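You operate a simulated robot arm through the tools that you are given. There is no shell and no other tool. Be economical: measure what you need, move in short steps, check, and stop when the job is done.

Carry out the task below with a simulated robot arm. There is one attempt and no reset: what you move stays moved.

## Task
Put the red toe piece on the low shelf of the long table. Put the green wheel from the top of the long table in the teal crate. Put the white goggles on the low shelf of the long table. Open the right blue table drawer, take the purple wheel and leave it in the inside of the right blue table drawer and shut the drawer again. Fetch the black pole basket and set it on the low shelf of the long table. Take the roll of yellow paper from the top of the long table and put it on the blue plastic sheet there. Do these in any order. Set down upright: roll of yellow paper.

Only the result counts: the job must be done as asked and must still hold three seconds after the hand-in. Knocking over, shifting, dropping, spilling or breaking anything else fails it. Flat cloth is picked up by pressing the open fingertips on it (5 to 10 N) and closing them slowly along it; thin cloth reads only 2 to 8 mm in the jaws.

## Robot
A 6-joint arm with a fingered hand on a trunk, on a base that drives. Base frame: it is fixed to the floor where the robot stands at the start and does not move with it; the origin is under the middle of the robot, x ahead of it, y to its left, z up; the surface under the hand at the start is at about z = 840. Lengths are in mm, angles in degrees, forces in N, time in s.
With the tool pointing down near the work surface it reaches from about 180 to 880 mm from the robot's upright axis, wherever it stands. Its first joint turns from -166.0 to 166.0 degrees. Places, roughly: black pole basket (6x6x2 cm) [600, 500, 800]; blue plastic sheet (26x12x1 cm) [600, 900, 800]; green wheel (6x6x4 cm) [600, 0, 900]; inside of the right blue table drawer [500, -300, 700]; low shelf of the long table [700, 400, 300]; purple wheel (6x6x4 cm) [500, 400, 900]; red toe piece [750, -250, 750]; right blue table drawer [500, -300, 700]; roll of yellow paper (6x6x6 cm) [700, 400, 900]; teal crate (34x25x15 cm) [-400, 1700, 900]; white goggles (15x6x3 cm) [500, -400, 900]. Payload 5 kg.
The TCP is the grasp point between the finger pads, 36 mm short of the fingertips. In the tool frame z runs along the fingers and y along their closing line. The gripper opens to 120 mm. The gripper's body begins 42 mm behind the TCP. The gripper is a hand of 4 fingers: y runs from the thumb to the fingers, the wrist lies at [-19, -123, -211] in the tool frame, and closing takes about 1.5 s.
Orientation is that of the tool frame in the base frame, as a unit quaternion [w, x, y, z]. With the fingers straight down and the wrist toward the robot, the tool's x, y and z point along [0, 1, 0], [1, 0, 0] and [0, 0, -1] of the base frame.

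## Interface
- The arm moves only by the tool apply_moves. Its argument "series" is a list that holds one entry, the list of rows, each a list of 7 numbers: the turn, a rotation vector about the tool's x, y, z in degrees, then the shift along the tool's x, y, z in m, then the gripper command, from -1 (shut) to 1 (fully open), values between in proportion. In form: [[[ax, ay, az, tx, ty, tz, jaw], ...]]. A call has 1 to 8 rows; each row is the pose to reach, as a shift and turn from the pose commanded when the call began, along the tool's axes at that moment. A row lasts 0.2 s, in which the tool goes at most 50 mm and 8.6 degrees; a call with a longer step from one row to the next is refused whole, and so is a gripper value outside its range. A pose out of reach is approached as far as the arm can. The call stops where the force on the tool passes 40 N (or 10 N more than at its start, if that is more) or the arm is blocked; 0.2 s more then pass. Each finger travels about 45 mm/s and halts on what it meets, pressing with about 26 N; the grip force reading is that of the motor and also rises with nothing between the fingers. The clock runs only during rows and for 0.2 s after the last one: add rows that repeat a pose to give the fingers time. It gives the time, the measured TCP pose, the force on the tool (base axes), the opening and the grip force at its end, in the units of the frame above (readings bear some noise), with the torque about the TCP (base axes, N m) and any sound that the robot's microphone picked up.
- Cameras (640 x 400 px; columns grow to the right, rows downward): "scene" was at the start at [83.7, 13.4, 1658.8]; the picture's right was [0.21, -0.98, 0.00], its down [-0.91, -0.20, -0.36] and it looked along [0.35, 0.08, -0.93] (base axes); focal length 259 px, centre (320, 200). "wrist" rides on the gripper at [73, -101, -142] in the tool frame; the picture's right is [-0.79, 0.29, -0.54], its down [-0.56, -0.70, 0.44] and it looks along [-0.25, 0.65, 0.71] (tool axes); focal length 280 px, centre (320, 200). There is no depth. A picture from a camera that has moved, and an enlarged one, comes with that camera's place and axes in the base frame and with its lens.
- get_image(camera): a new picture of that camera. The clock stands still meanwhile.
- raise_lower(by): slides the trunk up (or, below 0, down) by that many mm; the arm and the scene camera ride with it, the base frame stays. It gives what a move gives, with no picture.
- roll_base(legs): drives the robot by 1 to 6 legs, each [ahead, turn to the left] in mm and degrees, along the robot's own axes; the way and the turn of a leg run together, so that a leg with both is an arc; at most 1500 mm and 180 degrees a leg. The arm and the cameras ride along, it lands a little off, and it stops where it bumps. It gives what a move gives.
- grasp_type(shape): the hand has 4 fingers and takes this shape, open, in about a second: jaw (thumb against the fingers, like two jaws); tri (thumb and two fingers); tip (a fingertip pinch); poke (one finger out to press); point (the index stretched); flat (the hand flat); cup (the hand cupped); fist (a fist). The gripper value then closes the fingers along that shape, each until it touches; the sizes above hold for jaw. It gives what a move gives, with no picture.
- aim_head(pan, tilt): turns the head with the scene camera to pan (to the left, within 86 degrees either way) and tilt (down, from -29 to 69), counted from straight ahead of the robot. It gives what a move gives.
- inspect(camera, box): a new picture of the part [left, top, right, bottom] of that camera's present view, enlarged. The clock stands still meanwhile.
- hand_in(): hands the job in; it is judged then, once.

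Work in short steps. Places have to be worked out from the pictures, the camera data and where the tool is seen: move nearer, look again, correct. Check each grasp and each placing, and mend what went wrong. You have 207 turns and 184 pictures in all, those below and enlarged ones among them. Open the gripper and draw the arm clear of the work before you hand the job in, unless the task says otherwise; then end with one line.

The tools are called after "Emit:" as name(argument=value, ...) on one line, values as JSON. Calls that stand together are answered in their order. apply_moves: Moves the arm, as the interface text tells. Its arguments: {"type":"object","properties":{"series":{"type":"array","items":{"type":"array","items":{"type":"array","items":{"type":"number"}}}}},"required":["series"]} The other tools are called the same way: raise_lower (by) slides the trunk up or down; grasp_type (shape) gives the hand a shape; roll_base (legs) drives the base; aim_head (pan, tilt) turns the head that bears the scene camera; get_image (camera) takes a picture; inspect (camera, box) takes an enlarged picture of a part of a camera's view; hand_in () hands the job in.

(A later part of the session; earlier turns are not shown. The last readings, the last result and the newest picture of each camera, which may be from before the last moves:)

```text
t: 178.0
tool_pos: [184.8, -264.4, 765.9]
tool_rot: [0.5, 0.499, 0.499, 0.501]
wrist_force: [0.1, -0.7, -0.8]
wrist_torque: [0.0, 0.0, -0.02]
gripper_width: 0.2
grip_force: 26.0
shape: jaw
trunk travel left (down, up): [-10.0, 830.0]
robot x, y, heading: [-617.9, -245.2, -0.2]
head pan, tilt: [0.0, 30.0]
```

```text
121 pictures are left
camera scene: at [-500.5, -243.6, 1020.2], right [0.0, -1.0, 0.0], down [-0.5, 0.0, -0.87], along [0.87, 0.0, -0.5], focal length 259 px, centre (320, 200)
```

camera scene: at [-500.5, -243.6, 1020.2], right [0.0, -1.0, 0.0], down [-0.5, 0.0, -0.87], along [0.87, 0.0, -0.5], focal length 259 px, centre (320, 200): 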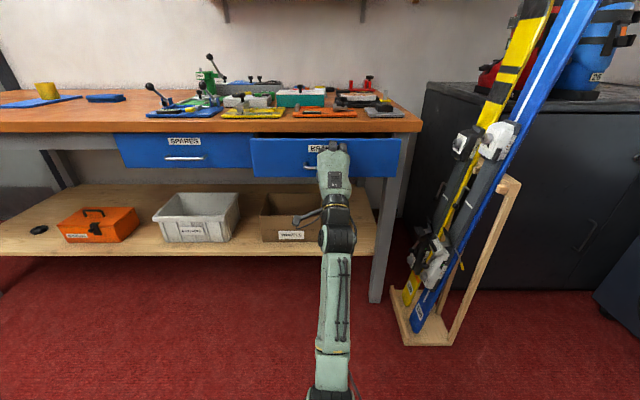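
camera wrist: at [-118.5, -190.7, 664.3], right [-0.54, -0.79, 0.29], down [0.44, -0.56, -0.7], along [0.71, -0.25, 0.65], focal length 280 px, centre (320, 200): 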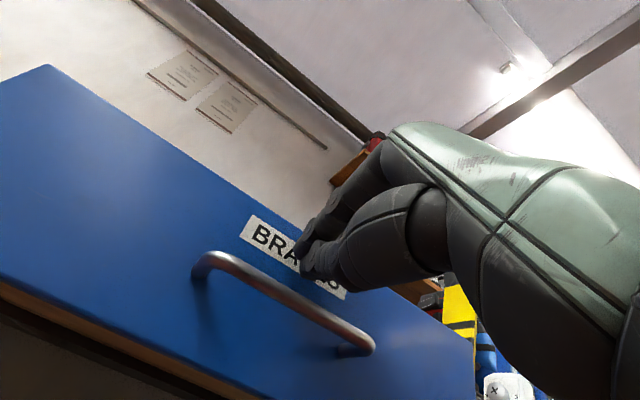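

Emit:
apply_moves(series=[[[0, 0, 0, 0, 0, 0.015, -1], [0, 0, 0, 0, 0, 0.03, -1], [0, 0, 0, 0, 0, 0.045, -1], [0, 0, 0, 0, 0, 0.06, -1], [0, 0, 0, 0, 0, 0.07, -1]]])

Emit:
inspect(camera="scene", box=[220, 100, 420, 225])

```text
t: 179.2
tool_pos: [253.7, -264.4, 766.3]
tool_rot: [0.501, 0.5, 0.499, 0.5]
wrist_force: [0.1, 0.9, -0.1]
wrist_torque: [0.02, -0.03, -0.01]
gripper_width: 0.2
grip_force: 26.0
shape: jaw
trunk travel left (down, up): [-10.0, 830.0]
robot x, y, heading: [-622.1, -245.5, -0.2]
head pan, tilt: [0.0, 30.0]
```

```text
3.20 times, centred on (320, 162) of scene
camera zoom: at [-500.4, -243.6, 1020.2], right [0.0, -1.0, 0.0], down [-0.5, 0.0, -0.87], along [0.87, 0.0, -0.5], focal length 830 px, centre (320, 320)
```

zoom: 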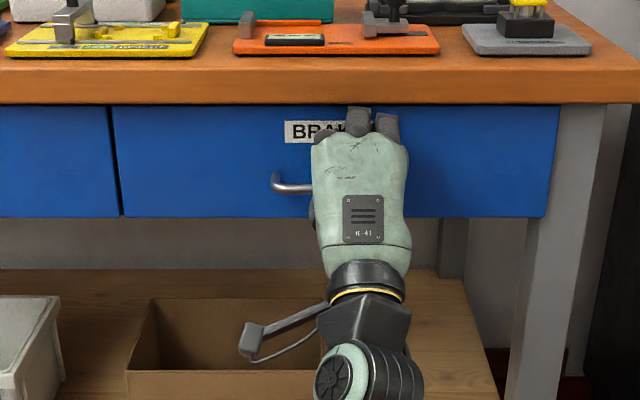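

Almost flush. I press a little more until resistance.

Emit:
apply_moves(series=[[[0, 0, 0, 0, 0, 0.005, -1], [0, 0, 0, 0, 0, 0.01, -1], [0, 0, 0, 0, 0, 0.015, -1], [0, 0, 0, 0, 0, 0.02, -1]]])

Emit:
get_image(camera="wrist")

```text
t: 179.8
tool_pos: [257.9, -264.5, 766.6]
tool_rot: [0.502, 0.501, 0.497, 0.5]
wrist_force: [-16.7, 0.9, -2.3]
wrist_torque: [0.04, 0.18, 0.06]
gripper_width: 0.0
grip_force: 26.0
shape: jaw
trunk travel left (down, up): [-10.0, 830.0]
robot x, y, heading: [-619.8, -245.5, 0.1]
head pan, tilt: [0.0, 30.0]
stopped in row 2: the force on the tool passed its limit at 49 N (the readings are from after the stop); the commanded pose is now the measured one
```

```text
119 pictures are left
camera wrist: at [116.9, -191.3, 664.9], right [-0.54, -0.79, 0.28], down [0.45, -0.56, -0.7], along [0.71, -0.25, 0.66], focal length 280 px, centre (320, 200)
```

wrist: 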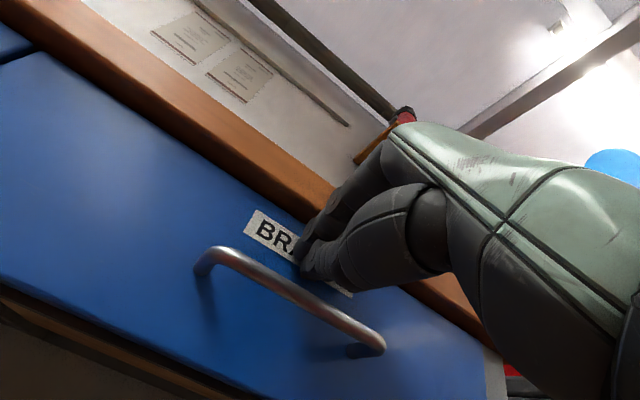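

Hard stop: the drawer is shut. I withdraw, raise the trunk and turn the hand down.

Emit:
roll_base(legs=[[-200, 0]])

Emit:
apply_moves(series=[[[0, 0, 0, 0, 0, -0.03, -1], [0, 0, 0, 0, 0, -0.07, -0.5], [0, 0, 0, 0, 0, -0.11, 0], [0, 0, 0, 0, 0, -0.15, 0.5], [0, 0, 0, 0, 0, -0.19, 1], [0, 0, 0, 0, 0, -0.23, 1]]])

Emit:
raise_lower(by=345)

Emit:
raise_lower(by=345)

Emit:
get_image(camera="scene")

```text
t: 181.5
tool_pos: [60.1, -265.8, 765.8]
tool_rot: [0.501, 0.5, 0.498, 0.501]
wrist_force: [0.7, 0.1, -0.2]
wrist_torque: [0.0, -0.02, -0.02]
gripper_width: 0.0
grip_force: 25.7
shape: jaw
trunk travel left (down, up): [-10.0, 830.0]
robot x, y, heading: [-821.3, -246.0, -0.1]
head pan, tilt: [0.0, 30.0]
```

```text
t: 182.9
tool_pos: [-169.4, -264.0, 764.3]
tool_rot: [0.501, 0.501, 0.499, 0.5]
wrist_force: [-0.2, -0.2, -0.9]
wrist_torque: [0.01, -0.02, 0.03]
gripper_width: 79.2
grip_force: 0.0
shape: jaw
trunk travel left (down, up): [-10.0, 830.0]
robot x, y, heading: [-820.6, -242.6, -0.0]
head pan, tilt: [0.0, 30.0]
```

```text
t: 186.3
tool_pos: [-169.6, -262.9, 1108.9]
tool_rot: [0.501, 0.5, 0.499, 0.5]
wrist_force: [0.0, 0.5, 1.1]
wrist_torque: [0.02, 0.01, -0.01]
gripper_width: 119.3
grip_force: 0.1
shape: jaw
trunk travel left (down, up): [-355.0, 485.0]
robot x, y, heading: [-822.5, -247.0, -0.0]
head pan, tilt: [0.0, 30.0]
```

```text
t: 189.7
tool_pos: [-169.2, -262.7, 1454.7]
tool_rot: [0.501, 0.5, 0.499, 0.501]
wrist_force: [-0.2, 0.6, -0.5]
wrist_torque: [0.04, 0.0, 0.01]
gripper_width: 119.7
grip_force: 0.1
shape: jaw
trunk travel left (down, up): [-700.0, 140.0]
robot x, y, heading: [-820.4, -243.0, 0.2]
head pan, tilt: [0.0, 30.0]
```

```text
118 pictures are left
camera scene: at [-700.9, -243.4, 1710.2], right [0.0, -1.0, 0.0], down [-0.5, 0.0, -0.87], along [0.87, 0.0, -0.5], focal length 259 px, centre (320, 200)
```

scene: 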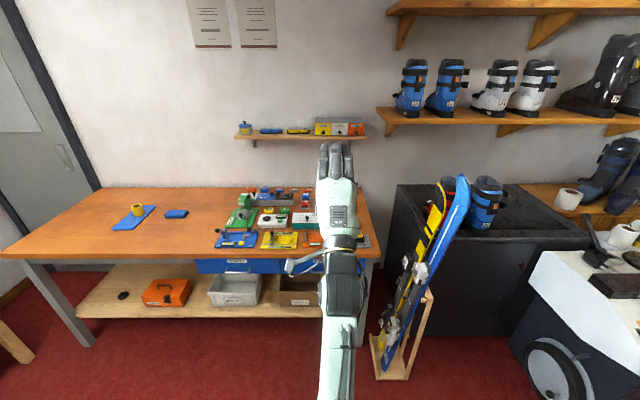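

Emit:
apply_moves(series=[[[8.5, 0, 0, 0, -0.03, 0.01, 1], [17, 0, 0, 0, -0.06, 0.02, 1], [25.5, 0, 0, 0, -0.09, 0.02, 1], [34, 0, 0, 0, -0.12, 0.03, 1], [42.5, 0, 0, 0, -0.15, 0.03, 1], [51, 0, 0, 0, -0.18, 0.04, 1], [59.5, 0, 0, 0, -0.21, 0.04, 1], [68, 0, 0, 0, -0.24, 0.04, 1]]])

Emit:
apply_moves(series=[[[7.3, 0, 0, 0, 0, 0.02, 1], [14.6, 0, 0, 0, 0, 0.04, 1], [22, 0, 0, 0, 0, 0.06, 1], [22, 0, 0, 0, 0, 0.08, 1]]])

Emit:
roll_base(legs=[[760, 0]])

Emit:
aim_head(pan=-20, tilt=65)

Emit:
get_image(camera="scene")

Emit:
get_image(camera="wrist")

```text
t: 191.5
tool_pos: [-128.2, -263.1, 1212.0]
tool_rot: [0.134, 0.695, 0.693, 0.135]
wrist_force: [0.1, 0.3, -0.2]
wrist_torque: [0.0, -0.01, -0.03]
gripper_width: 119.6
grip_force: 0.1
shape: jaw
trunk travel left (down, up): [-700.0, 140.0]
robot x, y, heading: [-821.7, -244.8, -0.4]
head pan, tilt: [0.0, 30.0]
```

```text
t: 192.5
tool_pos: [-100.0, -263.3, 1141.6]
tool_rot: [-0.001, 0.708, 0.707, 0.001]
wrist_force: [0.0, -0.4, -0.2]
wrist_torque: [0.01, 0.0, 0.0]
gripper_width: 119.8
grip_force: 0.1
shape: jaw
trunk travel left (down, up): [-700.0, 140.0]
robot x, y, heading: [-821.6, -245.6, -0.3]
head pan, tilt: [0.0, 30.0]
```

```text
t: 197.0
tool_pos: [666.9, -267.0, 1141.2]
tool_rot: [0.0, 0.708, 0.706, 0.001]
wrist_force: [-0.4, 0.1, -0.6]
wrist_torque: [0.0, 0.02, -0.02]
gripper_width: 120.0
grip_force: 0.0
shape: jaw
trunk travel left (down, up): [-700.0, 140.0]
robot x, y, heading: [-59.2, -245.4, -0.3]
head pan, tilt: [0.0, 30.0]
```

```text
t: 198.0
tool_pos: [666.6, -267.1, 1140.8]
tool_rot: [0.0, 0.709, 0.705, 0.002]
wrist_force: [-0.3, -0.1, 0.2]
wrist_torque: [0.02, 0.0, 0.01]
gripper_width: 119.5
grip_force: 0.0
shape: jaw
trunk travel left (down, up): [-700.0, 140.0]
robot x, y, heading: [-54.0, -242.9, -0.1]
head pan, tilt: [-20.0, 65.0]
```

```text
117 pictures are left
camera scene: at [31.9, -266.6, 1662.7], right [-0.35, -0.94, 0.0], down [-0.85, 0.31, -0.42], along [0.4, -0.15, -0.91], focal length 259 px, centre (320, 200)
```

scene: 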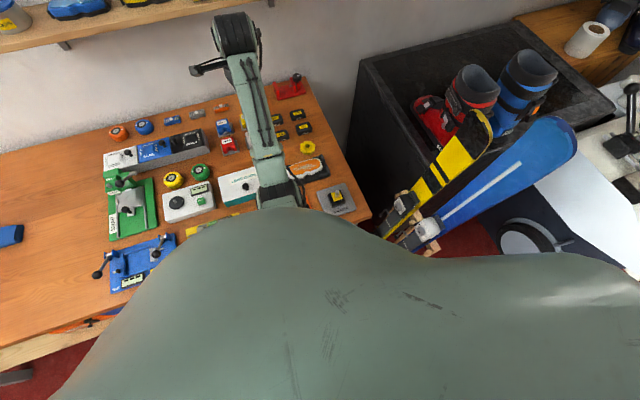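

```text
116 pictures are left
camera wrist: at [565.6, -194.0, 1282.5], right [0.28, -0.79, 0.54], down [-0.7, -0.56, -0.45], along [0.65, -0.25, -0.71], focal length 280 px, centre (320, 200)
```

wrist: 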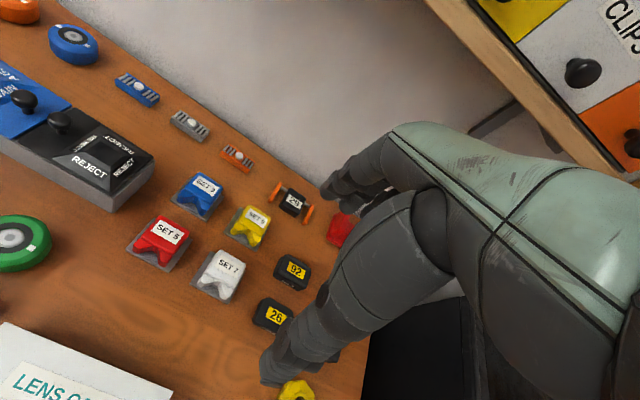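

Emit:
inspect(camera="wrist", box=[100, 150, 340, 300])

Emit:
inspect(camera="scene", box=[180, 70, 380, 220])

```text
2.67 times, centred on (220, 225) of wrist
camera zoom: at [565.6, -194.0, 1282.5], right [0.28, -0.79, 0.54], down [-0.7, -0.56, -0.45], along [0.65, -0.25, -0.71], focal length 748 px, centre (587, 133)
```

zoom: 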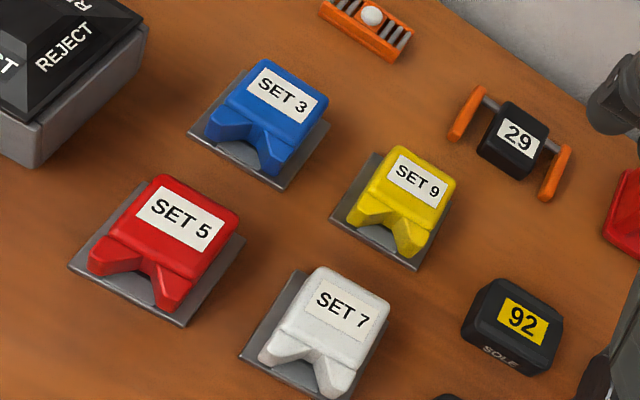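

```text
2.67 times, centred on (280, 145) of scene
camera zoom: at [31.9, -266.6, 1662.7], right [-0.35, -0.94, 0.0], down [-0.85, 0.31, -0.42], along [0.4, -0.15, -0.91], focal length 691 px, centre (427, 347)
```

zoom: 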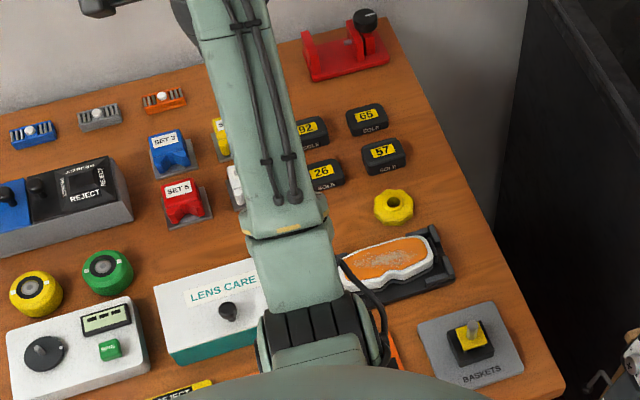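

Toe piece body is centred near (719,-149). I move above it for a check view with a half-open hand.

Emit:
apply_moves(series=[[[0, 0, 0, 0.04, 0.018, 0.02, 1], [0, 0, 0, 0.08, 0.035, 0.04, 1], [0, 0, 0, 0.118, 0.052, 0.06, 0.7], [0, 0, 0, 0.118, 0.052, 0.1, 0.5], [0, 0, 0, 0.118, 0.052, 0.14, 0.4], [0, 0, 0, 0.118, 0.052, 0.165, 0.4], [0, 0, 0, 0.118, 0.052, 0.165, 0.4]]])

Emit:
get_image(camera="wrist")

Emit:
inspect(camera="scene", box=[160, 70, 360, 220])

```text
t: 199.6
tool_pos: [720.6, -149.3, 974.8]
tool_rot: [0.001, 0.709, 0.706, 0.002]
wrist_force: [0.1, -0.2, -0.9]
wrist_torque: [0.0, -0.06, -0.02]
gripper_width: 84.3
grip_force: 0.0
shape: jaw
trunk travel left (down, up): [-700.0, 140.0]
robot x, y, heading: [-54.6, -249.1, -0.4]
head pan, tilt: [-20.0, 65.0]
```

```text
113 pictures are left
camera wrist: at [619.0, -76.4, 1116.9], right [0.28, -0.79, 0.54], down [-0.7, -0.56, -0.45], along [0.65, -0.25, -0.71], focal length 280 px, centre (320, 200)
```

wrist: 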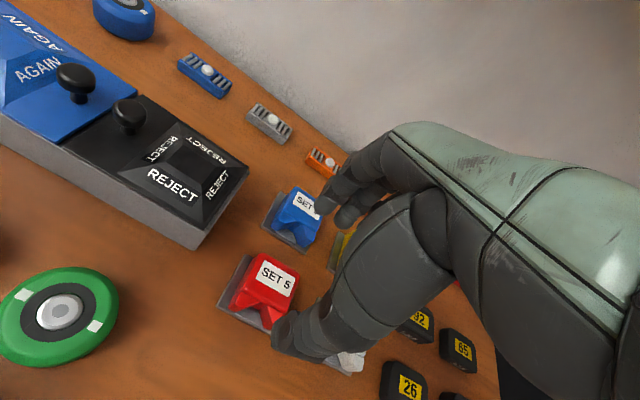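

```text
2.67 times, centred on (260, 145) of scene
camera zoom: at [31.6, -267.0, 1662.6], right [-0.35, -0.94, 0.0], down [-0.85, 0.31, -0.42], along [0.4, -0.15, -0.91], focal length 691 px, centre (480, 347)
```

zoom: 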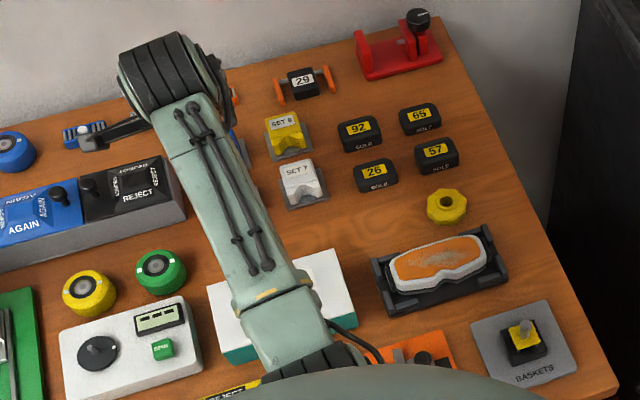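

Aligned. The body spans x 693–741; I narrow the opening to ~74 mm to stay clear of SET 3 and descend.

Emit:
apply_moves(series=[[[0, 0, 0, 0, -0.002, 0.02, 0.23], [0, 0, 0, 0, -0.002, 0.045, 0.23], [0, 0, 0, 0, -0.002, 0.065, 0.23], [0, 0, 0, 0, -0.002, 0.065, 0.23]]])

Emit:
get_image(camera="wrist")

```text
t: 200.6
tool_pos: [719.0, -149.3, 910.3]
tool_rot: [0.0, 0.708, 0.706, 0.002]
wrist_force: [0.4, 0.4, -0.1]
wrist_torque: [-0.02, 0.0, 0.0]
gripper_width: 74.3
grip_force: 0.0
shape: jaw
trunk travel left (down, up): [-700.0, 140.0]
robot x, y, heading: [-52.8, -249.3, 0.1]
head pan, tilt: [-20.0, 65.0]
```

```text
111 pictures are left
camera wrist: at [617.1, -75.8, 1052.3], right [0.28, -0.79, 0.54], down [-0.7, -0.56, -0.45], along [0.65, -0.25, -0.71], focal length 280 px, centre (320, 200)
```

wrist: 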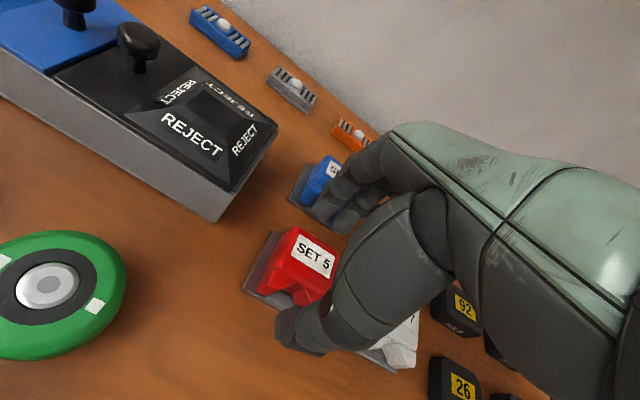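

Emit:
apply_moves(series=[[[0, 0, 0, 0, 0, 0.007, 0.2], [0, 0, 0, 0, 0, 0.014, 0.2], [0, 0, 0, 0, 0, 0.02, 0.2], [0, 0, 0, 0, 0, 0.022, 0.2]]])

Emit:
get_image(camera="wrist")

```text
t: 201.6
tool_pos: [719.4, -147.1, 889.2]
tool_rot: [0.001, 0.709, 0.706, 0.001]
wrist_force: [0.3, -0.3, 0.8]
wrist_torque: [-0.05, -0.03, -0.05]
gripper_width: 72.3
grip_force: 0.0
shape: jaw
trunk travel left (down, up): [-700.0, 140.0]
robot x, y, heading: [-56.2, -248.0, -0.6]
head pan, tilt: [-20.0, 65.0]
```

```text
110 pictures are left
camera wrist: at [616.8, -76.0, 1030.9], right [0.28, -0.79, 0.54], down [-0.7, -0.56, -0.45], along [0.65, -0.25, -0.71], focal length 280 px, centre (320, 200)
```

wrist: 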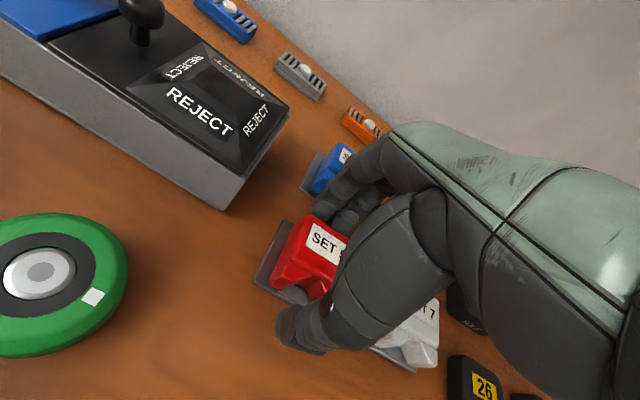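

No contact so far. Closing on the toe piece.

Emit:
apply_moves(series=[[[0, 0, 0, 0, 0, 0, 0], [0, 0, 0, 0, 0, 0, -0.2], [0, 0, 0, 0, 0, 0, -0.4], [0, 0, 0, 0, 0, 0, -0.6], [0, 0, 0, 0, 0, 0, -0.7], [0, 0, 0, 0, 0, 0, -0.7], [0, 0, 0, 0, 0, 0, -0.7]]])

Emit:
get_image(camera="wrist")

```text
t: 203.2
tool_pos: [719.7, -149.9, 888.7]
tool_rot: [0.0, 0.708, 0.706, 0.002]
wrist_force: [-0.8, -0.1, 0.0]
wrist_torque: [-0.03, -0.03, -0.01]
gripper_width: 49.7
grip_force: 25.9
shape: jaw
trunk travel left (down, up): [-700.0, 140.0]
robot x, y, heading: [-54.6, -245.8, -0.1]
head pan, tilt: [-20.0, 65.0]
```

```text
109 pictures are left
camera wrist: at [617.2, -75.9, 1030.5], right [0.28, -0.79, 0.54], down [-0.7, -0.56, -0.45], along [0.65, -0.25, -0.71], focal length 280 px, centre (320, 200)
```

wrist: 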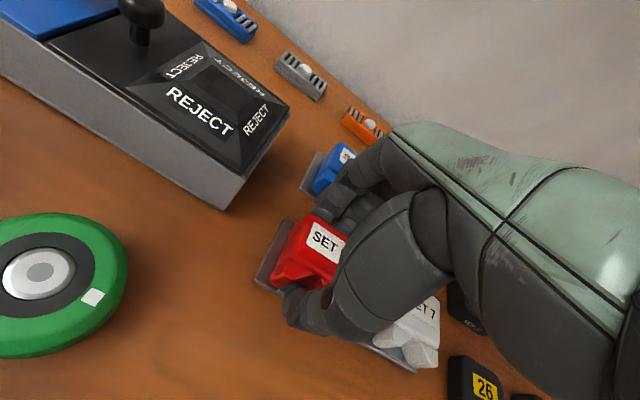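

Gripped at 49.7 mm. I lift gently and check.

Emit:
apply_moves(series=[[[0, 0, 0, 0, 0, -0.01, -0.7], [0, 0, 0, 0, 0, -0.03, -0.7], [0, 0, 0, 0, 0, -0.06, -0.7], [0, 0, 0, 0, 0, -0.09, -0.7], [0, 0, 0, 0, 0, -0.12, -0.7]]])

Emit:
get_image(camera="wrist")

```text
t: 204.4
tool_pos: [717.9, -150.3, 1008.3]
tool_rot: [0.0, 0.708, 0.706, 0.001]
wrist_force: [0.1, -0.2, -1.7]
wrist_torque: [0.02, 0.01, -0.03]
gripper_width: 49.8
grip_force: 25.9
shape: jaw
trunk travel left (down, up): [-700.0, 140.0]
robot x, y, heading: [-53.8, -244.4, -0.5]
head pan, tilt: [-20.0, 65.0]
```

```text
108 pictures are left
camera wrist: at [616.8, -76.8, 1150.7], right [0.28, -0.79, 0.54], down [-0.7, -0.56, -0.45], along [0.65, -0.25, -0.71], focal length 280 px, centre (320, 200)
```

wrist: 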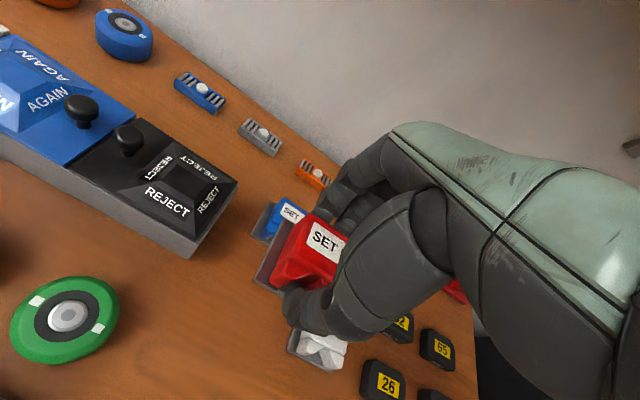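

Toe piece lifted cleanly with its plate. I retract the arm, back off and lower the trunk for the right shelf bay.

Emit:
apply_moves(series=[[[0, 0, 0, -0.025, -0.025, -0.025, -0.7], [0, 0, 0, -0.05, -0.05, -0.05, -0.7], [0, 0, 0, -0.08, -0.08, -0.07, -0.7], [0, 0, 0, -0.115, -0.11, -0.08, -0.7], [0, 0, 0, -0.15, -0.13, -0.09, -0.7], [0, 0, 0, -0.19, -0.13, -0.09, -0.7], [0, 0, 0, -0.22, -0.13, -0.09, -0.7]]])

Emit:
roll_base(legs=[[-680, 0]])

Emit:
raise_lower(by=-345)

Emit:
raise_lower(by=-345)

Emit:
aim_head(pan=0, tilt=30)

Emit:
get_image(camera="scene")

```text
t: 206.0
tool_pos: [587.0, -368.7, 1097.6]
tool_rot: [0.0, 0.708, 0.706, 0.001]
wrist_force: [-0.1, -0.1, -3.0]
wrist_torque: [0.02, -0.01, -0.01]
gripper_width: 49.5
grip_force: 26.4
shape: jaw
trunk travel left (down, up): [-700.0, 140.0]
robot x, y, heading: [-55.5, -248.5, -0.1]
head pan, tilt: [-20.0, 65.0]
```

```text
t: 210.1
tool_pos: [-89.3, -363.7, 1098.4]
tool_rot: [0.0, 0.707, 0.707, 0.001]
wrist_force: [-0.5, -0.5, -2.5]
wrist_torque: [0.0, -0.03, -0.01]
gripper_width: 49.4
grip_force: 26.2
shape: jaw
trunk travel left (down, up): [-700.0, 140.0]
robot x, y, heading: [-729.0, -247.0, -0.2]
head pan, tilt: [-20.0, 65.0]
```

```text
t: 213.5
tool_pos: [-91.1, -364.8, 754.1]
tool_rot: [0.0, 0.707, 0.707, 0.002]
wrist_force: [-0.6, 0.1, -3.2]
wrist_torque: [0.02, -0.02, 0.03]
gripper_width: 49.4
grip_force: 26.4
shape: jaw
trunk travel left (down, up): [-355.0, 485.0]
robot x, y, heading: [-732.1, -243.5, -0.1]
head pan, tilt: [-20.0, 65.0]
```

```text
t: 216.9
tool_pos: [-89.4, -364.6, 407.9]
tool_rot: [0.0, 0.707, 0.707, 0.002]
wrist_force: [0.4, 0.2, -2.2]
wrist_torque: [0.01, -0.01, 0.0]
gripper_width: 49.2
grip_force: 26.2
shape: jaw
trunk travel left (down, up): [-10.0, 830.0]
robot x, y, heading: [-733.5, -246.3, -0.0]
head pan, tilt: [-20.0, 65.0]
```

```text
t: 217.9
tool_pos: [-90.3, -364.7, 408.6]
tool_rot: [0.0, 0.707, 0.707, 0.001]
wrist_force: [-0.4, 0.4, -2.8]
wrist_torque: [-0.01, -0.01, -0.01]
gripper_width: 49.3
grip_force: 25.6
shape: jaw
trunk travel left (down, up): [-10.0, 830.0]
robot x, y, heading: [-732.3, -244.9, -0.2]
head pan, tilt: [0.0, 30.0]
```

```text
107 pictures are left
camera scene: at [-612.0, -244.2, 1020.1], right [0.0, -1.0, 0.0], down [-0.5, 0.0, -0.87], along [0.87, 0.0, -0.5], focal length 259 px, centre (320, 200)
```

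scene: 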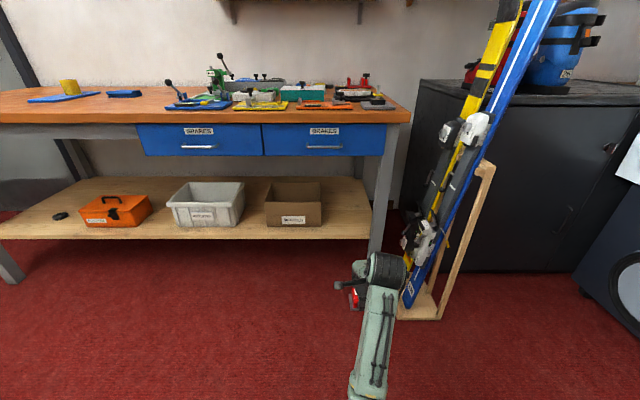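

The right bay is y -470 to -258. I lower slightly for drawer clearance, then drive in watching.

Emit:
apply_moves(series=[[[0, 0, 0, 0, 0, 0.02, -0.7], [0, 0, 0, 0, 0, 0.02, -0.7]]])

Emit:
roll_base(legs=[[380, 0]])

Emit:
get_image(camera="wrist")

Emit:
get_image(camera="scene")

```text
t: 218.5
tool_pos: [-89.4, -363.5, 387.4]
tool_rot: [0.0, 0.707, 0.707, 0.002]
wrist_force: [0.1, 0.3, -2.3]
wrist_torque: [-0.02, 0.0, 0.01]
gripper_width: 49.4
grip_force: 26.3
shape: jaw
trunk travel left (down, up): [-10.0, 830.0]
robot x, y, heading: [-732.2, -242.7, -0.0]
head pan, tilt: [0.0, 30.0]
```

```text
t: 221.1
tool_pos: [289.6, -365.2, 387.8]
tool_rot: [0.0, 0.707, 0.707, 0.0]
wrist_force: [-0.8, 0.7, -2.0]
wrist_torque: [0.03, -0.01, 0.02]
gripper_width: 49.3
grip_force: 26.1
shape: jaw
trunk travel left (down, up): [-10.0, 830.0]
robot x, y, heading: [-353.3, -243.2, -0.1]
head pan, tilt: [0.0, 30.0]
```

```text
106 pictures are left
camera wrist: at [187.5, -291.5, 530.1], right [0.29, -0.79, 0.54], down [-0.7, -0.56, -0.45], along [0.65, -0.25, -0.71], focal length 280 px, centre (320, 200)
```

wrist: 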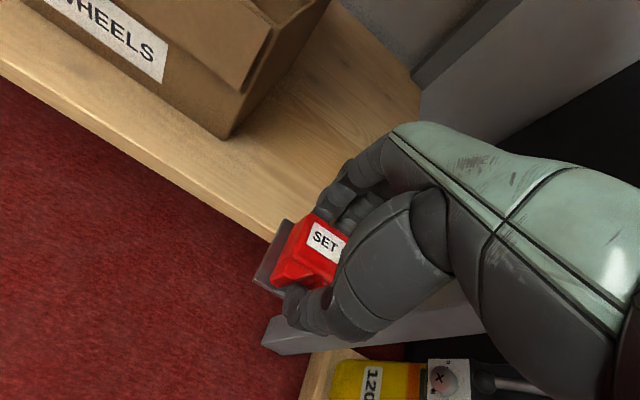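

```text
105 pictures are left
camera scene: at [-232.8, -244.2, 1020.2], right [0.0, -1.0, 0.0], down [-0.5, 0.0, -0.87], along [0.87, 0.0, -0.5], focal length 259 px, centre (320, 200)
```

scene: 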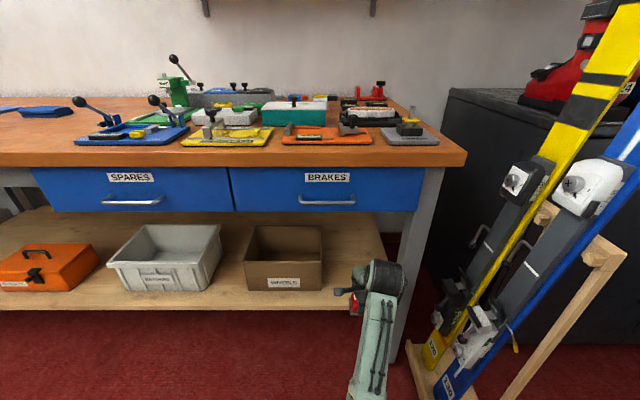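

Clear on both sides. I shift 12 mm left and drive in further.

Emit:
apply_moves(series=[[[0, 0, 0, 0.012, 0, 0, -0.7], [0, 0, 0, 0.012, 0, 0, -0.7]]])

Emit:
roll_base(legs=[[180, 0]])

Emit:
apply_moves(series=[[[0, 0, 0, 0, 0.035, 0, -0.7], [0, 0, 0, 0, 0.07, 0, -0.7], [0, 0, 0, 0, 0.1, 0, -0.7], [0, 0, 0, 0, 0.1, 0, -0.7]]])

Emit:
get_image(camera="wrist")

Emit:
get_image(camera="scene")

```text
t: 221.7
tool_pos: [289.8, -352.6, 387.8]
tool_rot: [0.0, 0.708, 0.707, 0.001]
wrist_force: [-0.2, 0.3, -3.5]
wrist_torque: [-0.03, 0.01, 0.02]
gripper_width: 49.6
grip_force: 26.0
shape: jaw
trunk travel left (down, up): [-10.0, 830.0]
robot x, y, heading: [-354.9, -247.5, -0.2]
head pan, tilt: [0.0, 30.0]
```

```text
t: 223.3
tool_pos: [469.9, -351.9, 388.9]
tool_rot: [0.002, 0.706, 0.708, 0.001]
wrist_force: [0.2, 0.0, -1.8]
wrist_torque: [0.0, -0.03, 0.0]
gripper_width: 49.7
grip_force: 25.6
shape: jaw
trunk travel left (down, up): [-10.0, 830.0]
robot x, y, heading: [-171.3, -242.2, -0.1]
head pan, tilt: [0.0, 30.0]
```

```text
t: 224.3
tool_pos: [570.7, -350.5, 388.2]
tool_rot: [0.0, 0.706, 0.708, 0.001]
wrist_force: [-0.9, -0.2, -2.4]
wrist_torque: [0.04, 0.02, 0.02]
gripper_width: 49.5
grip_force: 26.6
shape: jaw
trunk travel left (down, up): [-10.0, 830.0]
robot x, y, heading: [-171.2, -245.1, 0.1]
head pan, tilt: [0.0, 30.0]
```

```text
104 pictures are left
camera wrist: at [469.0, -278.5, 530.2], right [0.29, -0.79, 0.54], down [-0.7, -0.56, -0.44], along [0.65, -0.25, -0.71], focal length 280 px, centre (320, 200)
```

wrist: 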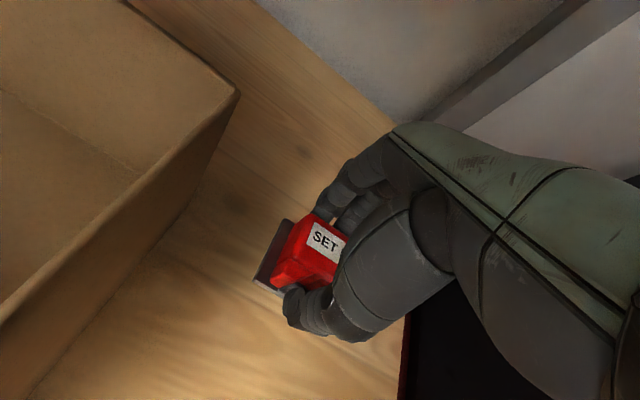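

```text
103 pictures are left
camera scene: at [-51.7, -243.9, 1020.2], right [0.0, -1.0, 0.0], down [-0.5, 0.0, -0.87], along [0.87, 0.0, -0.5], focal length 259 px, centre (320, 200)
```

scene: 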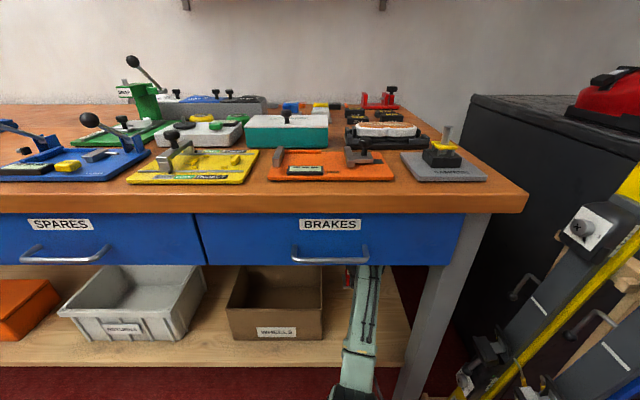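

Over free shelf. Lowering until contact (expected TCP z≈334).

Emit:
apply_moves(series=[[[0, 0, 0, 0, 0, 0.02, -0.7], [0, 0, 0, 0, 0, 0.035, -0.7], [0, 0, 0, 0, 0, 0.044, -0.7], [0, 0, 0, 0, 0, 0.048, -0.7], [0, 0, 0, 0, 0, 0.051, -0.7], [0, 0, 0, 0, 0, 0.054, -0.7], [0, 0, 0, 0, 0, 0.057, -0.7], [0, 0, 0, 0, 0, 0.059, -0.7]]])

```text
t: 226.1
tool_pos: [570.5, -350.5, 331.4]
tool_rot: [0.002, 0.706, 0.708, 0.003]
wrist_force: [-4.2, 0.0, 13.2]
wrist_torque: [-0.01, 0.1, 0.0]
gripper_width: 50.1
grip_force: 25.8
shape: jaw
trunk travel left (down, up): [-10.0, 830.0]
robot x, y, heading: [-176.1, -244.9, 0.1]
head pan, tilt: [0.0, 30.0]
```

Emit:
apply_moves(series=[[[0, 0, 0, 0, 0, -0.003, -0.5], [0, 0, 0, 0, 0, -0.003, 0], [0, 0, 0, 0, 0, -0.003, 0.3], [0, 0, 0, 0, 0, -0.003, 0.5], [0, 0, 0, 0, 0, -0.003, 0.5]]])

Emit:
apply_moves(series=[[[0, 0, 0, 0, 0, -0.03, 0.5], [0, 0, 0, 0, 0, -0.06, 0.5], [0, 0, 0, 0, 0, -0.065, 0.5]]])

Emit:
get_image(camera="wrist")

```text
t: 227.3
tool_pos: [571.6, -351.0, 332.3]
tool_rot: [0.001, 0.706, 0.708, 0.002]
wrist_force: [-0.4, -0.2, -0.2]
wrist_torque: [0.02, 0.02, -0.01]
gripper_width: 89.4
grip_force: 0.0
shape: jaw
trunk travel left (down, up): [-10.0, 830.0]
robot x, y, heading: [-171.9, -245.8, 0.2]
head pan, tilt: [0.0, 30.0]
```

```text
t: 228.1
tool_pos: [570.1, -351.1, 396.2]
tool_rot: [0.0, 0.707, 0.708, 0.001]
wrist_force: [-0.2, -0.3, 0.3]
wrist_torque: [0.02, -0.02, 0.02]
gripper_width: 89.7
grip_force: 0.1
shape: jaw
trunk travel left (down, up): [-10.0, 830.0]
robot x, y, heading: [-170.4, -248.6, -0.0]
head pan, tilt: [0.0, 30.0]
```

```text
102 pictures are left
camera wrist: at [468.2, -278.4, 539.8], right [0.29, -0.79, 0.54], down [-0.7, -0.56, -0.45], along [0.65, -0.25, -0.71], focal length 280 px, centre (320, 200)
```

wrist: 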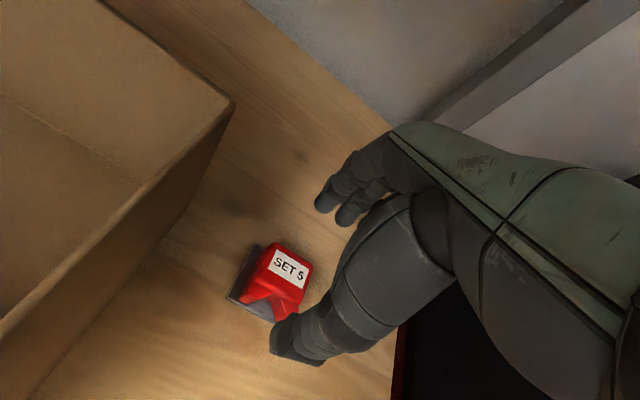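

The red toe piece sits on the shelf. I withdraw, raise the trunk and return for the goggles.

Emit:
apply_moves(series=[[[0, 0, 0, 0, -0.03, 0, 0.5], [0, 0, 0, 0, -0.065, 0, 0.5], [0, 0, 0, 0, -0.1, 0, 0.5]]])

Emit:
roll_base(legs=[[-560, 0]])

Emit:
raise_lower(by=345)

Emit:
raise_lower(by=345)

Emit:
roll_base(legs=[[590, 0]])

Emit:
get_image(camera="wrist")

```text
t: 228.9
tool_pos: [470.8, -349.7, 396.3]
tool_rot: [0.0, 0.707, 0.708, 0.001]
wrist_force: [-0.1, 0.4, 0.1]
wrist_torque: [-0.02, -0.01, 0.03]
gripper_width: 89.8
grip_force: 0.1
shape: jaw
trunk travel left (down, up): [-10.0, 830.0]
robot x, y, heading: [-173.3, -241.8, 0.1]
head pan, tilt: [0.0, 30.0]
```

```text
t: 232.3
tool_pos: [-90.1, -351.7, 396.9]
tool_rot: [0.0, 0.706, 0.708, 0.001]
wrist_force: [-0.5, 0.5, 0.1]
wrist_torque: [0.01, -0.01, -0.02]
gripper_width: 89.8
grip_force: 0.0
shape: jaw
trunk travel left (down, up): [-10.0, 830.0]
robot x, y, heading: [-735.1, -248.6, 0.4]
head pan, tilt: [0.0, 30.0]
```

```text
t: 235.7
tool_pos: [-89.5, -350.9, 741.4]
tool_rot: [0.0, 0.706, 0.709, 0.001]
wrist_force: [-0.7, 0.3, -0.1]
wrist_torque: [0.0, -0.01, 0.0]
gripper_width: 89.6
grip_force: 0.0
shape: jaw
trunk travel left (down, up): [-355.0, 485.0]
robot x, y, heading: [-732.6, -248.3, 0.3]
head pan, tilt: [0.0, 30.0]
```

```text
t: 239.1
tool_pos: [-90.9, -350.8, 1087.6]
tool_rot: [0.0, 0.705, 0.709, 0.002]
wrist_force: [-0.1, -0.5, -0.9]
wrist_torque: [0.0, 0.04, 0.01]
gripper_width: 89.7
grip_force: 0.1
shape: jaw
trunk travel left (down, up): [-700.0, 140.0]
robot x, y, heading: [-734.4, -246.4, 0.3]
head pan, tilt: [0.0, 30.0]
```

```text
t: 242.7
tool_pos: [496.1, -348.3, 1086.7]
tool_rot: [-0.001, 0.706, 0.709, 0.001]
wrist_force: [-0.6, -0.2, 0.1]
wrist_torque: [0.03, -0.01, 0.0]
gripper_width: 89.5
grip_force: 0.2
shape: jaw
trunk travel left (down, up): [-700.0, 140.0]
robot x, y, heading: [-140.8, -245.0, 0.2]
head pan, tilt: [0.0, 30.0]
```

```text
101 pictures are left
camera wrist: at [394.4, -276.2, 1228.8], right [0.29, -0.79, 0.54], down [-0.7, -0.56, -0.45], along [0.66, -0.25, -0.71], focal length 280 px, centre (320, 200)
```

wrist: 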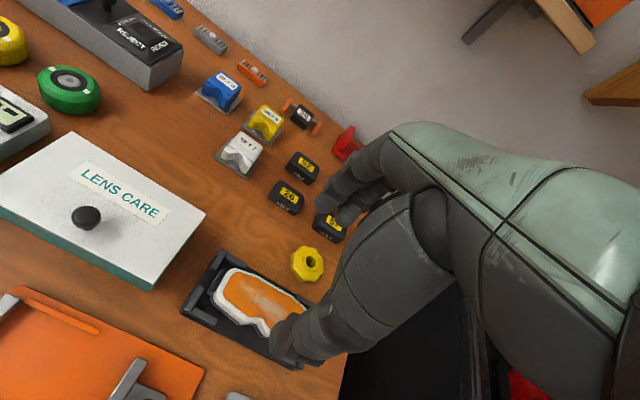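

Emit:
inspect(camera="wrist", box=[160, 230, 340, 380])

Emit:
aim_head(pan=-25, tilt=55)

Emit:
get_image(camera="scene")

```text
2.67 times, centred on (250, 305) of wrist
camera zoom: at [394.4, -276.2, 1228.8], right [0.29, -0.79, 0.54], down [-0.7, -0.56, -0.45], along [0.66, -0.25, -0.71], focal length 748 px, centre (507, -80)
```

zoom: 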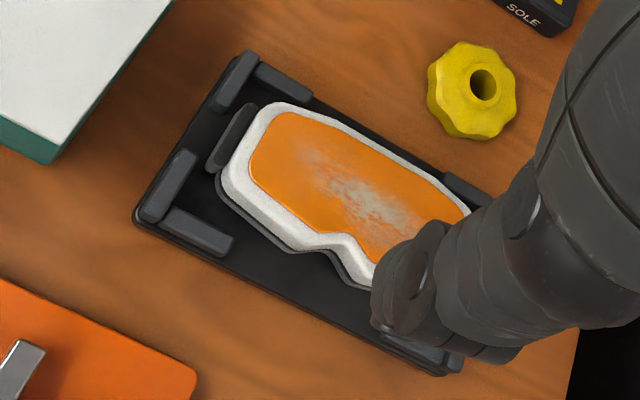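

```text
t: 243.6
tool_pos: [496.7, -349.3, 1085.5]
tool_rot: [0.0, 0.706, 0.708, 0.0]
wrist_force: [0.2, -0.2, -0.8]
wrist_torque: [0.01, 0.02, 0.02]
gripper_width: 90.0
grip_force: 0.1
shape: jaw
trunk travel left (down, up): [-700.0, 140.0]
robot x, y, heading: [-144.9, -240.1, -0.0]
head pan, tilt: [-25.0, 55.0]
```

```text
99 pictures are left
camera scene: at [-51.4, -273.6, 1674.3], right [-0.42, -0.91, 0.0], down [-0.74, 0.34, -0.57], along [0.52, -0.24, -0.82], focal length 259 px, centre (320, 200)
```

scene: 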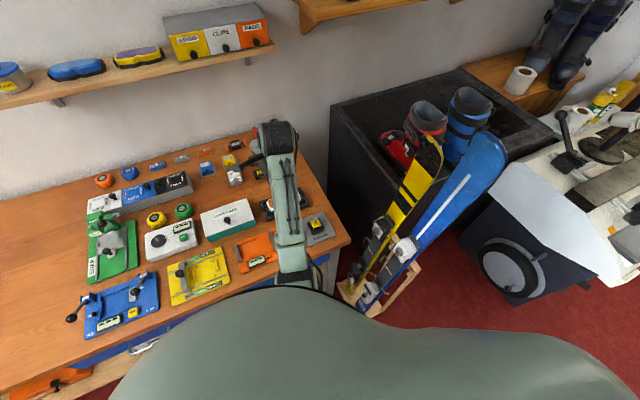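

Goggles sit in a tray centred about (517,-387), with an 83 mm gap between brackets. I move above and look again closer.

Emit:
apply_moves(series=[[[0, 0, 0, -0.02, 0.01, 0.03, 0.5], [0, 0, 0, -0.037, 0.02, 0.06, 0.5], [0, 0, 0, -0.037, 0.02, 0.1, 0.5], [0, 0, 0, -0.037, 0.02, 0.125, 0.5], [0, 0, 0, -0.037, 0.02, 0.125, 0.5]]])

Emit:
get_image(camera="wrist")

Emit:
inspect(camera="scene", box=[220, 120, 370, 245])

```text
t: 244.8
tool_pos: [517.0, -385.7, 960.4]
tool_rot: [0.0, 0.706, 0.709, 0.002]
wrist_force: [0.4, -0.8, 0.3]
wrist_torque: [0.04, 0.0, 0.03]
gripper_width: 89.7
grip_force: 0.0
shape: jaw
trunk travel left (down, up): [-700.0, 140.0]
robot x, y, heading: [-145.7, -244.0, 0.1]
head pan, tilt: [-25.0, 55.0]
```

```text
98 pictures are left
camera wrist: at [414.3, -313.1, 1102.9], right [0.29, -0.79, 0.54], down [-0.7, -0.56, -0.45], along [0.66, -0.25, -0.71], focal length 280 px, centre (320, 200)
```

wrist: 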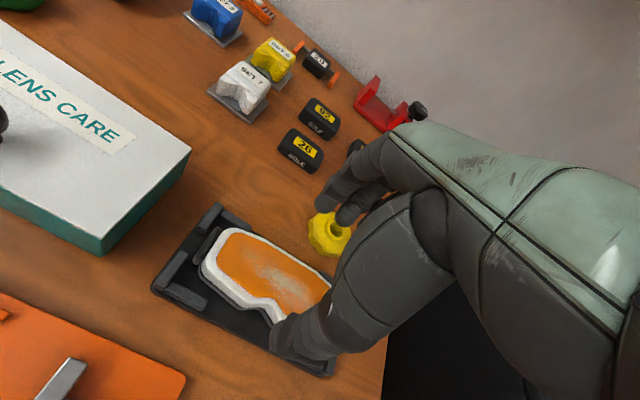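

```text
3.20 times, centred on (295, 182) of scene
camera zoom: at [-51.3, -273.6, 1674.2], right [-0.42, -0.91, 0.0], down [-0.74, 0.34, -0.57], along [0.52, -0.24, -0.82], focal length 830 px, centre (400, 256)
```

zoom: 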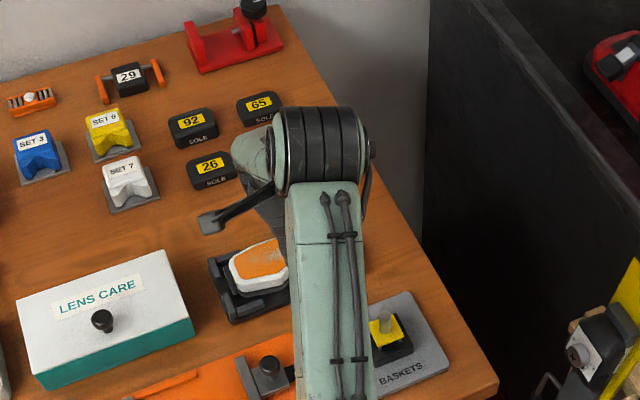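

The nose notch lies exactly on the thumb line. I narrow to ~76 mm and descend.

Emit:
apply_moves(series=[[[0, 0, 0, 0, -0.001, 0.02, 0.27], [0, 0, 0, 0, -0.001, 0.04, 0.27], [0, 0, 0, 0, -0.001, 0.052, 0.27], [0, 0, 0, 0, -0.001, 0.058, 0.27], [0, 0, 0, 0, -0.001, 0.058, 0.27]]])

Emit:
get_image(camera="wrist")

```text
t: 246.0
tool_pos: [516.8, -385.8, 903.7]
tool_rot: [0.0, 0.706, 0.708, 0.001]
wrist_force: [0.2, 0.9, 0.2]
wrist_torque: [0.0, 0.01, -0.01]
gripper_width: 76.6
grip_force: 0.1
shape: jaw
trunk travel left (down, up): [-700.0, 140.0]
robot x, y, heading: [-146.7, -246.9, 0.0]
head pan, tilt: [-25.0, 55.0]
```

```text
96 pictures are left
camera wrist: at [413.6, -313.1, 1045.9], right [0.29, -0.79, 0.54], down [-0.7, -0.56, -0.45], along [0.66, -0.25, -0.71], focal length 280 px, centre (320, 200)
```

wrist: 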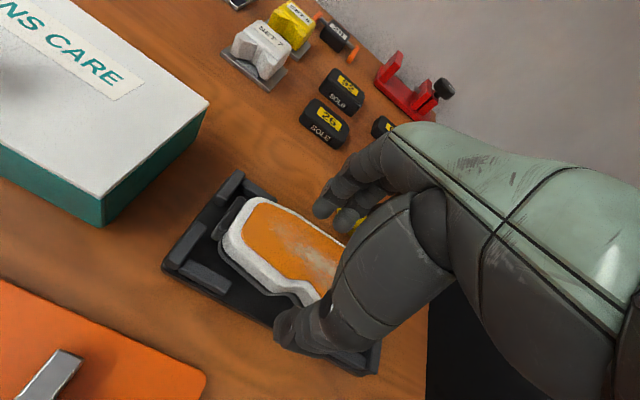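

Emit:
apply_moves(series=[[[0, 0, 0, 0, 0, 0.003, 0.27], [0, 0, 0, 0, 0, 0.006, 0.27], [0, 0, 0, 0, 0, 0.009, 0.27], [0, 0, 0, 0, 0, 0.012, 0.27]]])

Emit:
inspect(camera="wrist", box=[160, 150, 400, 390])

```text
t: 247.0
tool_pos: [516.2, -386.3, 892.3]
tool_rot: [0.0, 0.706, 0.708, 0.001]
wrist_force: [0.2, -0.6, 0.3]
wrist_torque: [-0.01, 0.0, 0.0]
gripper_width: 76.5
grip_force: 0.0
shape: jaw
trunk travel left (down, up): [-700.0, 140.0]
robot x, y, heading: [-147.2, -245.0, 0.1]
head pan, tilt: [-25.0, 55.0]
```

```text
1.67 times, centred on (280, 270) of wrist
camera zoom: at [413.9, -312.8, 1033.7], right [0.29, -0.79, 0.54], down [-0.7, -0.56, -0.45], along [0.66, -0.25, -0.71], focal length 467 px, centre (387, 83)
```

zoom: 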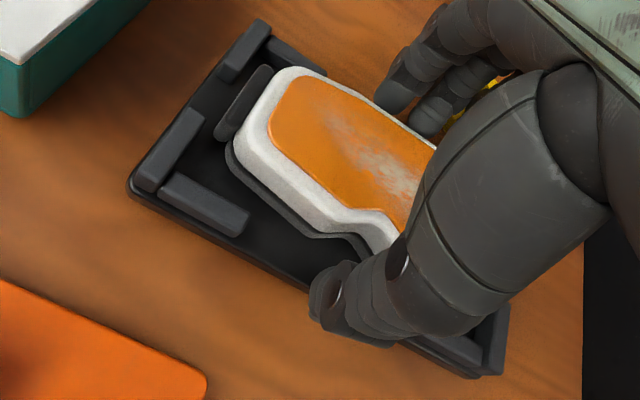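

Fingertips are beside the frame at mid height. I close slowly.

Emit:
apply_moves(series=[[[0, 0, 0, 0, 0, 0.002, 0.1], [0, 0, 0, 0, 0, 0.002, 0], [0, 0, 0, 0, 0, 0.002, -0.15], [0, 0, 0, 0, 0, 0.002, -0.3], [0, 0, 0, 0, 0, 0.002, -0.5], [0, 0, 0, 0, 0, 0.002, -0.5], [0, 0, 0, 0, 0, 0.002, -0.5]]])

Emit:
inspect(camera="wrist", box=[160, 150, 400, 390])

```text
t: 248.6
tool_pos: [515.8, -386.0, 888.9]
tool_rot: [-0.001, 0.706, 0.708, 0.001]
wrist_force: [0.3, -0.7, 0.7]
wrist_torque: [0.04, -0.01, -0.02]
gripper_width: 52.1
grip_force: 25.9
shape: jaw
trunk travel left (down, up): [-700.0, 140.0]
robot x, y, heading: [-145.1, -247.7, 0.5]
head pan, tilt: [-25.0, 55.0]
```

```text
1.67 times, centred on (280, 270) of wrist
camera zoom: at [413.9, -312.9, 1031.6], right [0.29, -0.79, 0.54], down [-0.7, -0.56, -0.45], along [0.66, -0.25, -0.71], focal length 467 px, centre (387, 83)
```

zoom: 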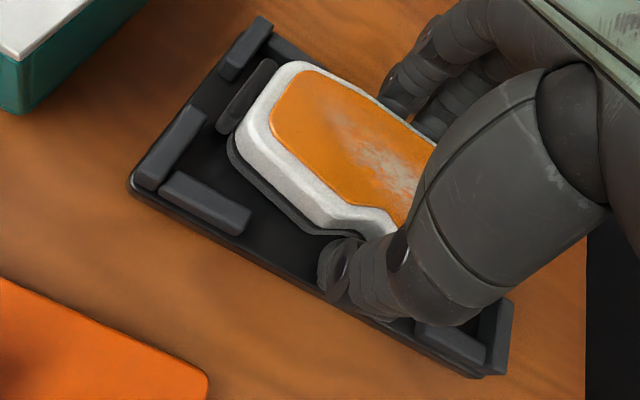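

Gripped at 52 mm. I lift slowly and check that only the goggles come.

Emit:
apply_moves(series=[[[0, 0, 0, 0, 0, -0.006, -0.6], [0, 0, 0, 0, 0, -0.014, -0.6], [0, 0, 0, 0, 0, -0.025, -0.6], [0, 0, 0, 0, 0, -0.04, -0.6], [0, 0, 0, 0, 0, -0.06, -0.6], [0, 0, 0, 0, 0, -0.06, -0.6]]])

Emit:
get_image(camera="wrist")

```text
t: 250.0
tool_pos: [515.9, -385.4, 950.5]
tool_rot: [0.0, 0.706, 0.708, 0.001]
wrist_force: [-0.3, 0.4, -0.8]
wrist_torque: [0.0, -0.04, 0.02]
gripper_width: 52.2
grip_force: 25.6
shape: jaw
trunk travel left (down, up): [-700.0, 140.0]
robot x, y, heading: [-146.3, -246.8, 0.1]
head pan, tilt: [-25.0, 55.0]
```

```text
93 pictures are left
camera wrist: at [414.5, -313.1, 1091.6], right [0.29, -0.79, 0.54], down [-0.7, -0.56, -0.45], along [0.66, -0.25, -0.71], focal length 280 px, centre (320, 200)
```

wrist: 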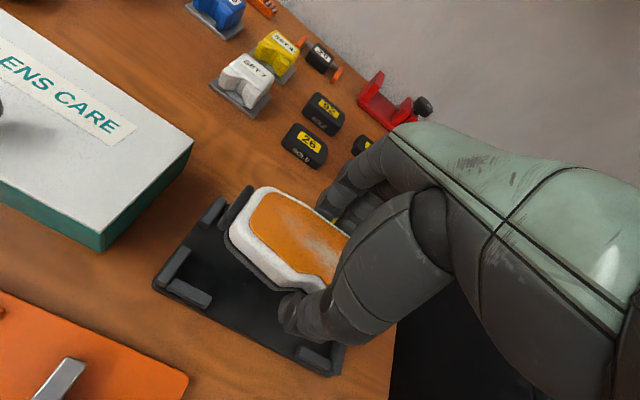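

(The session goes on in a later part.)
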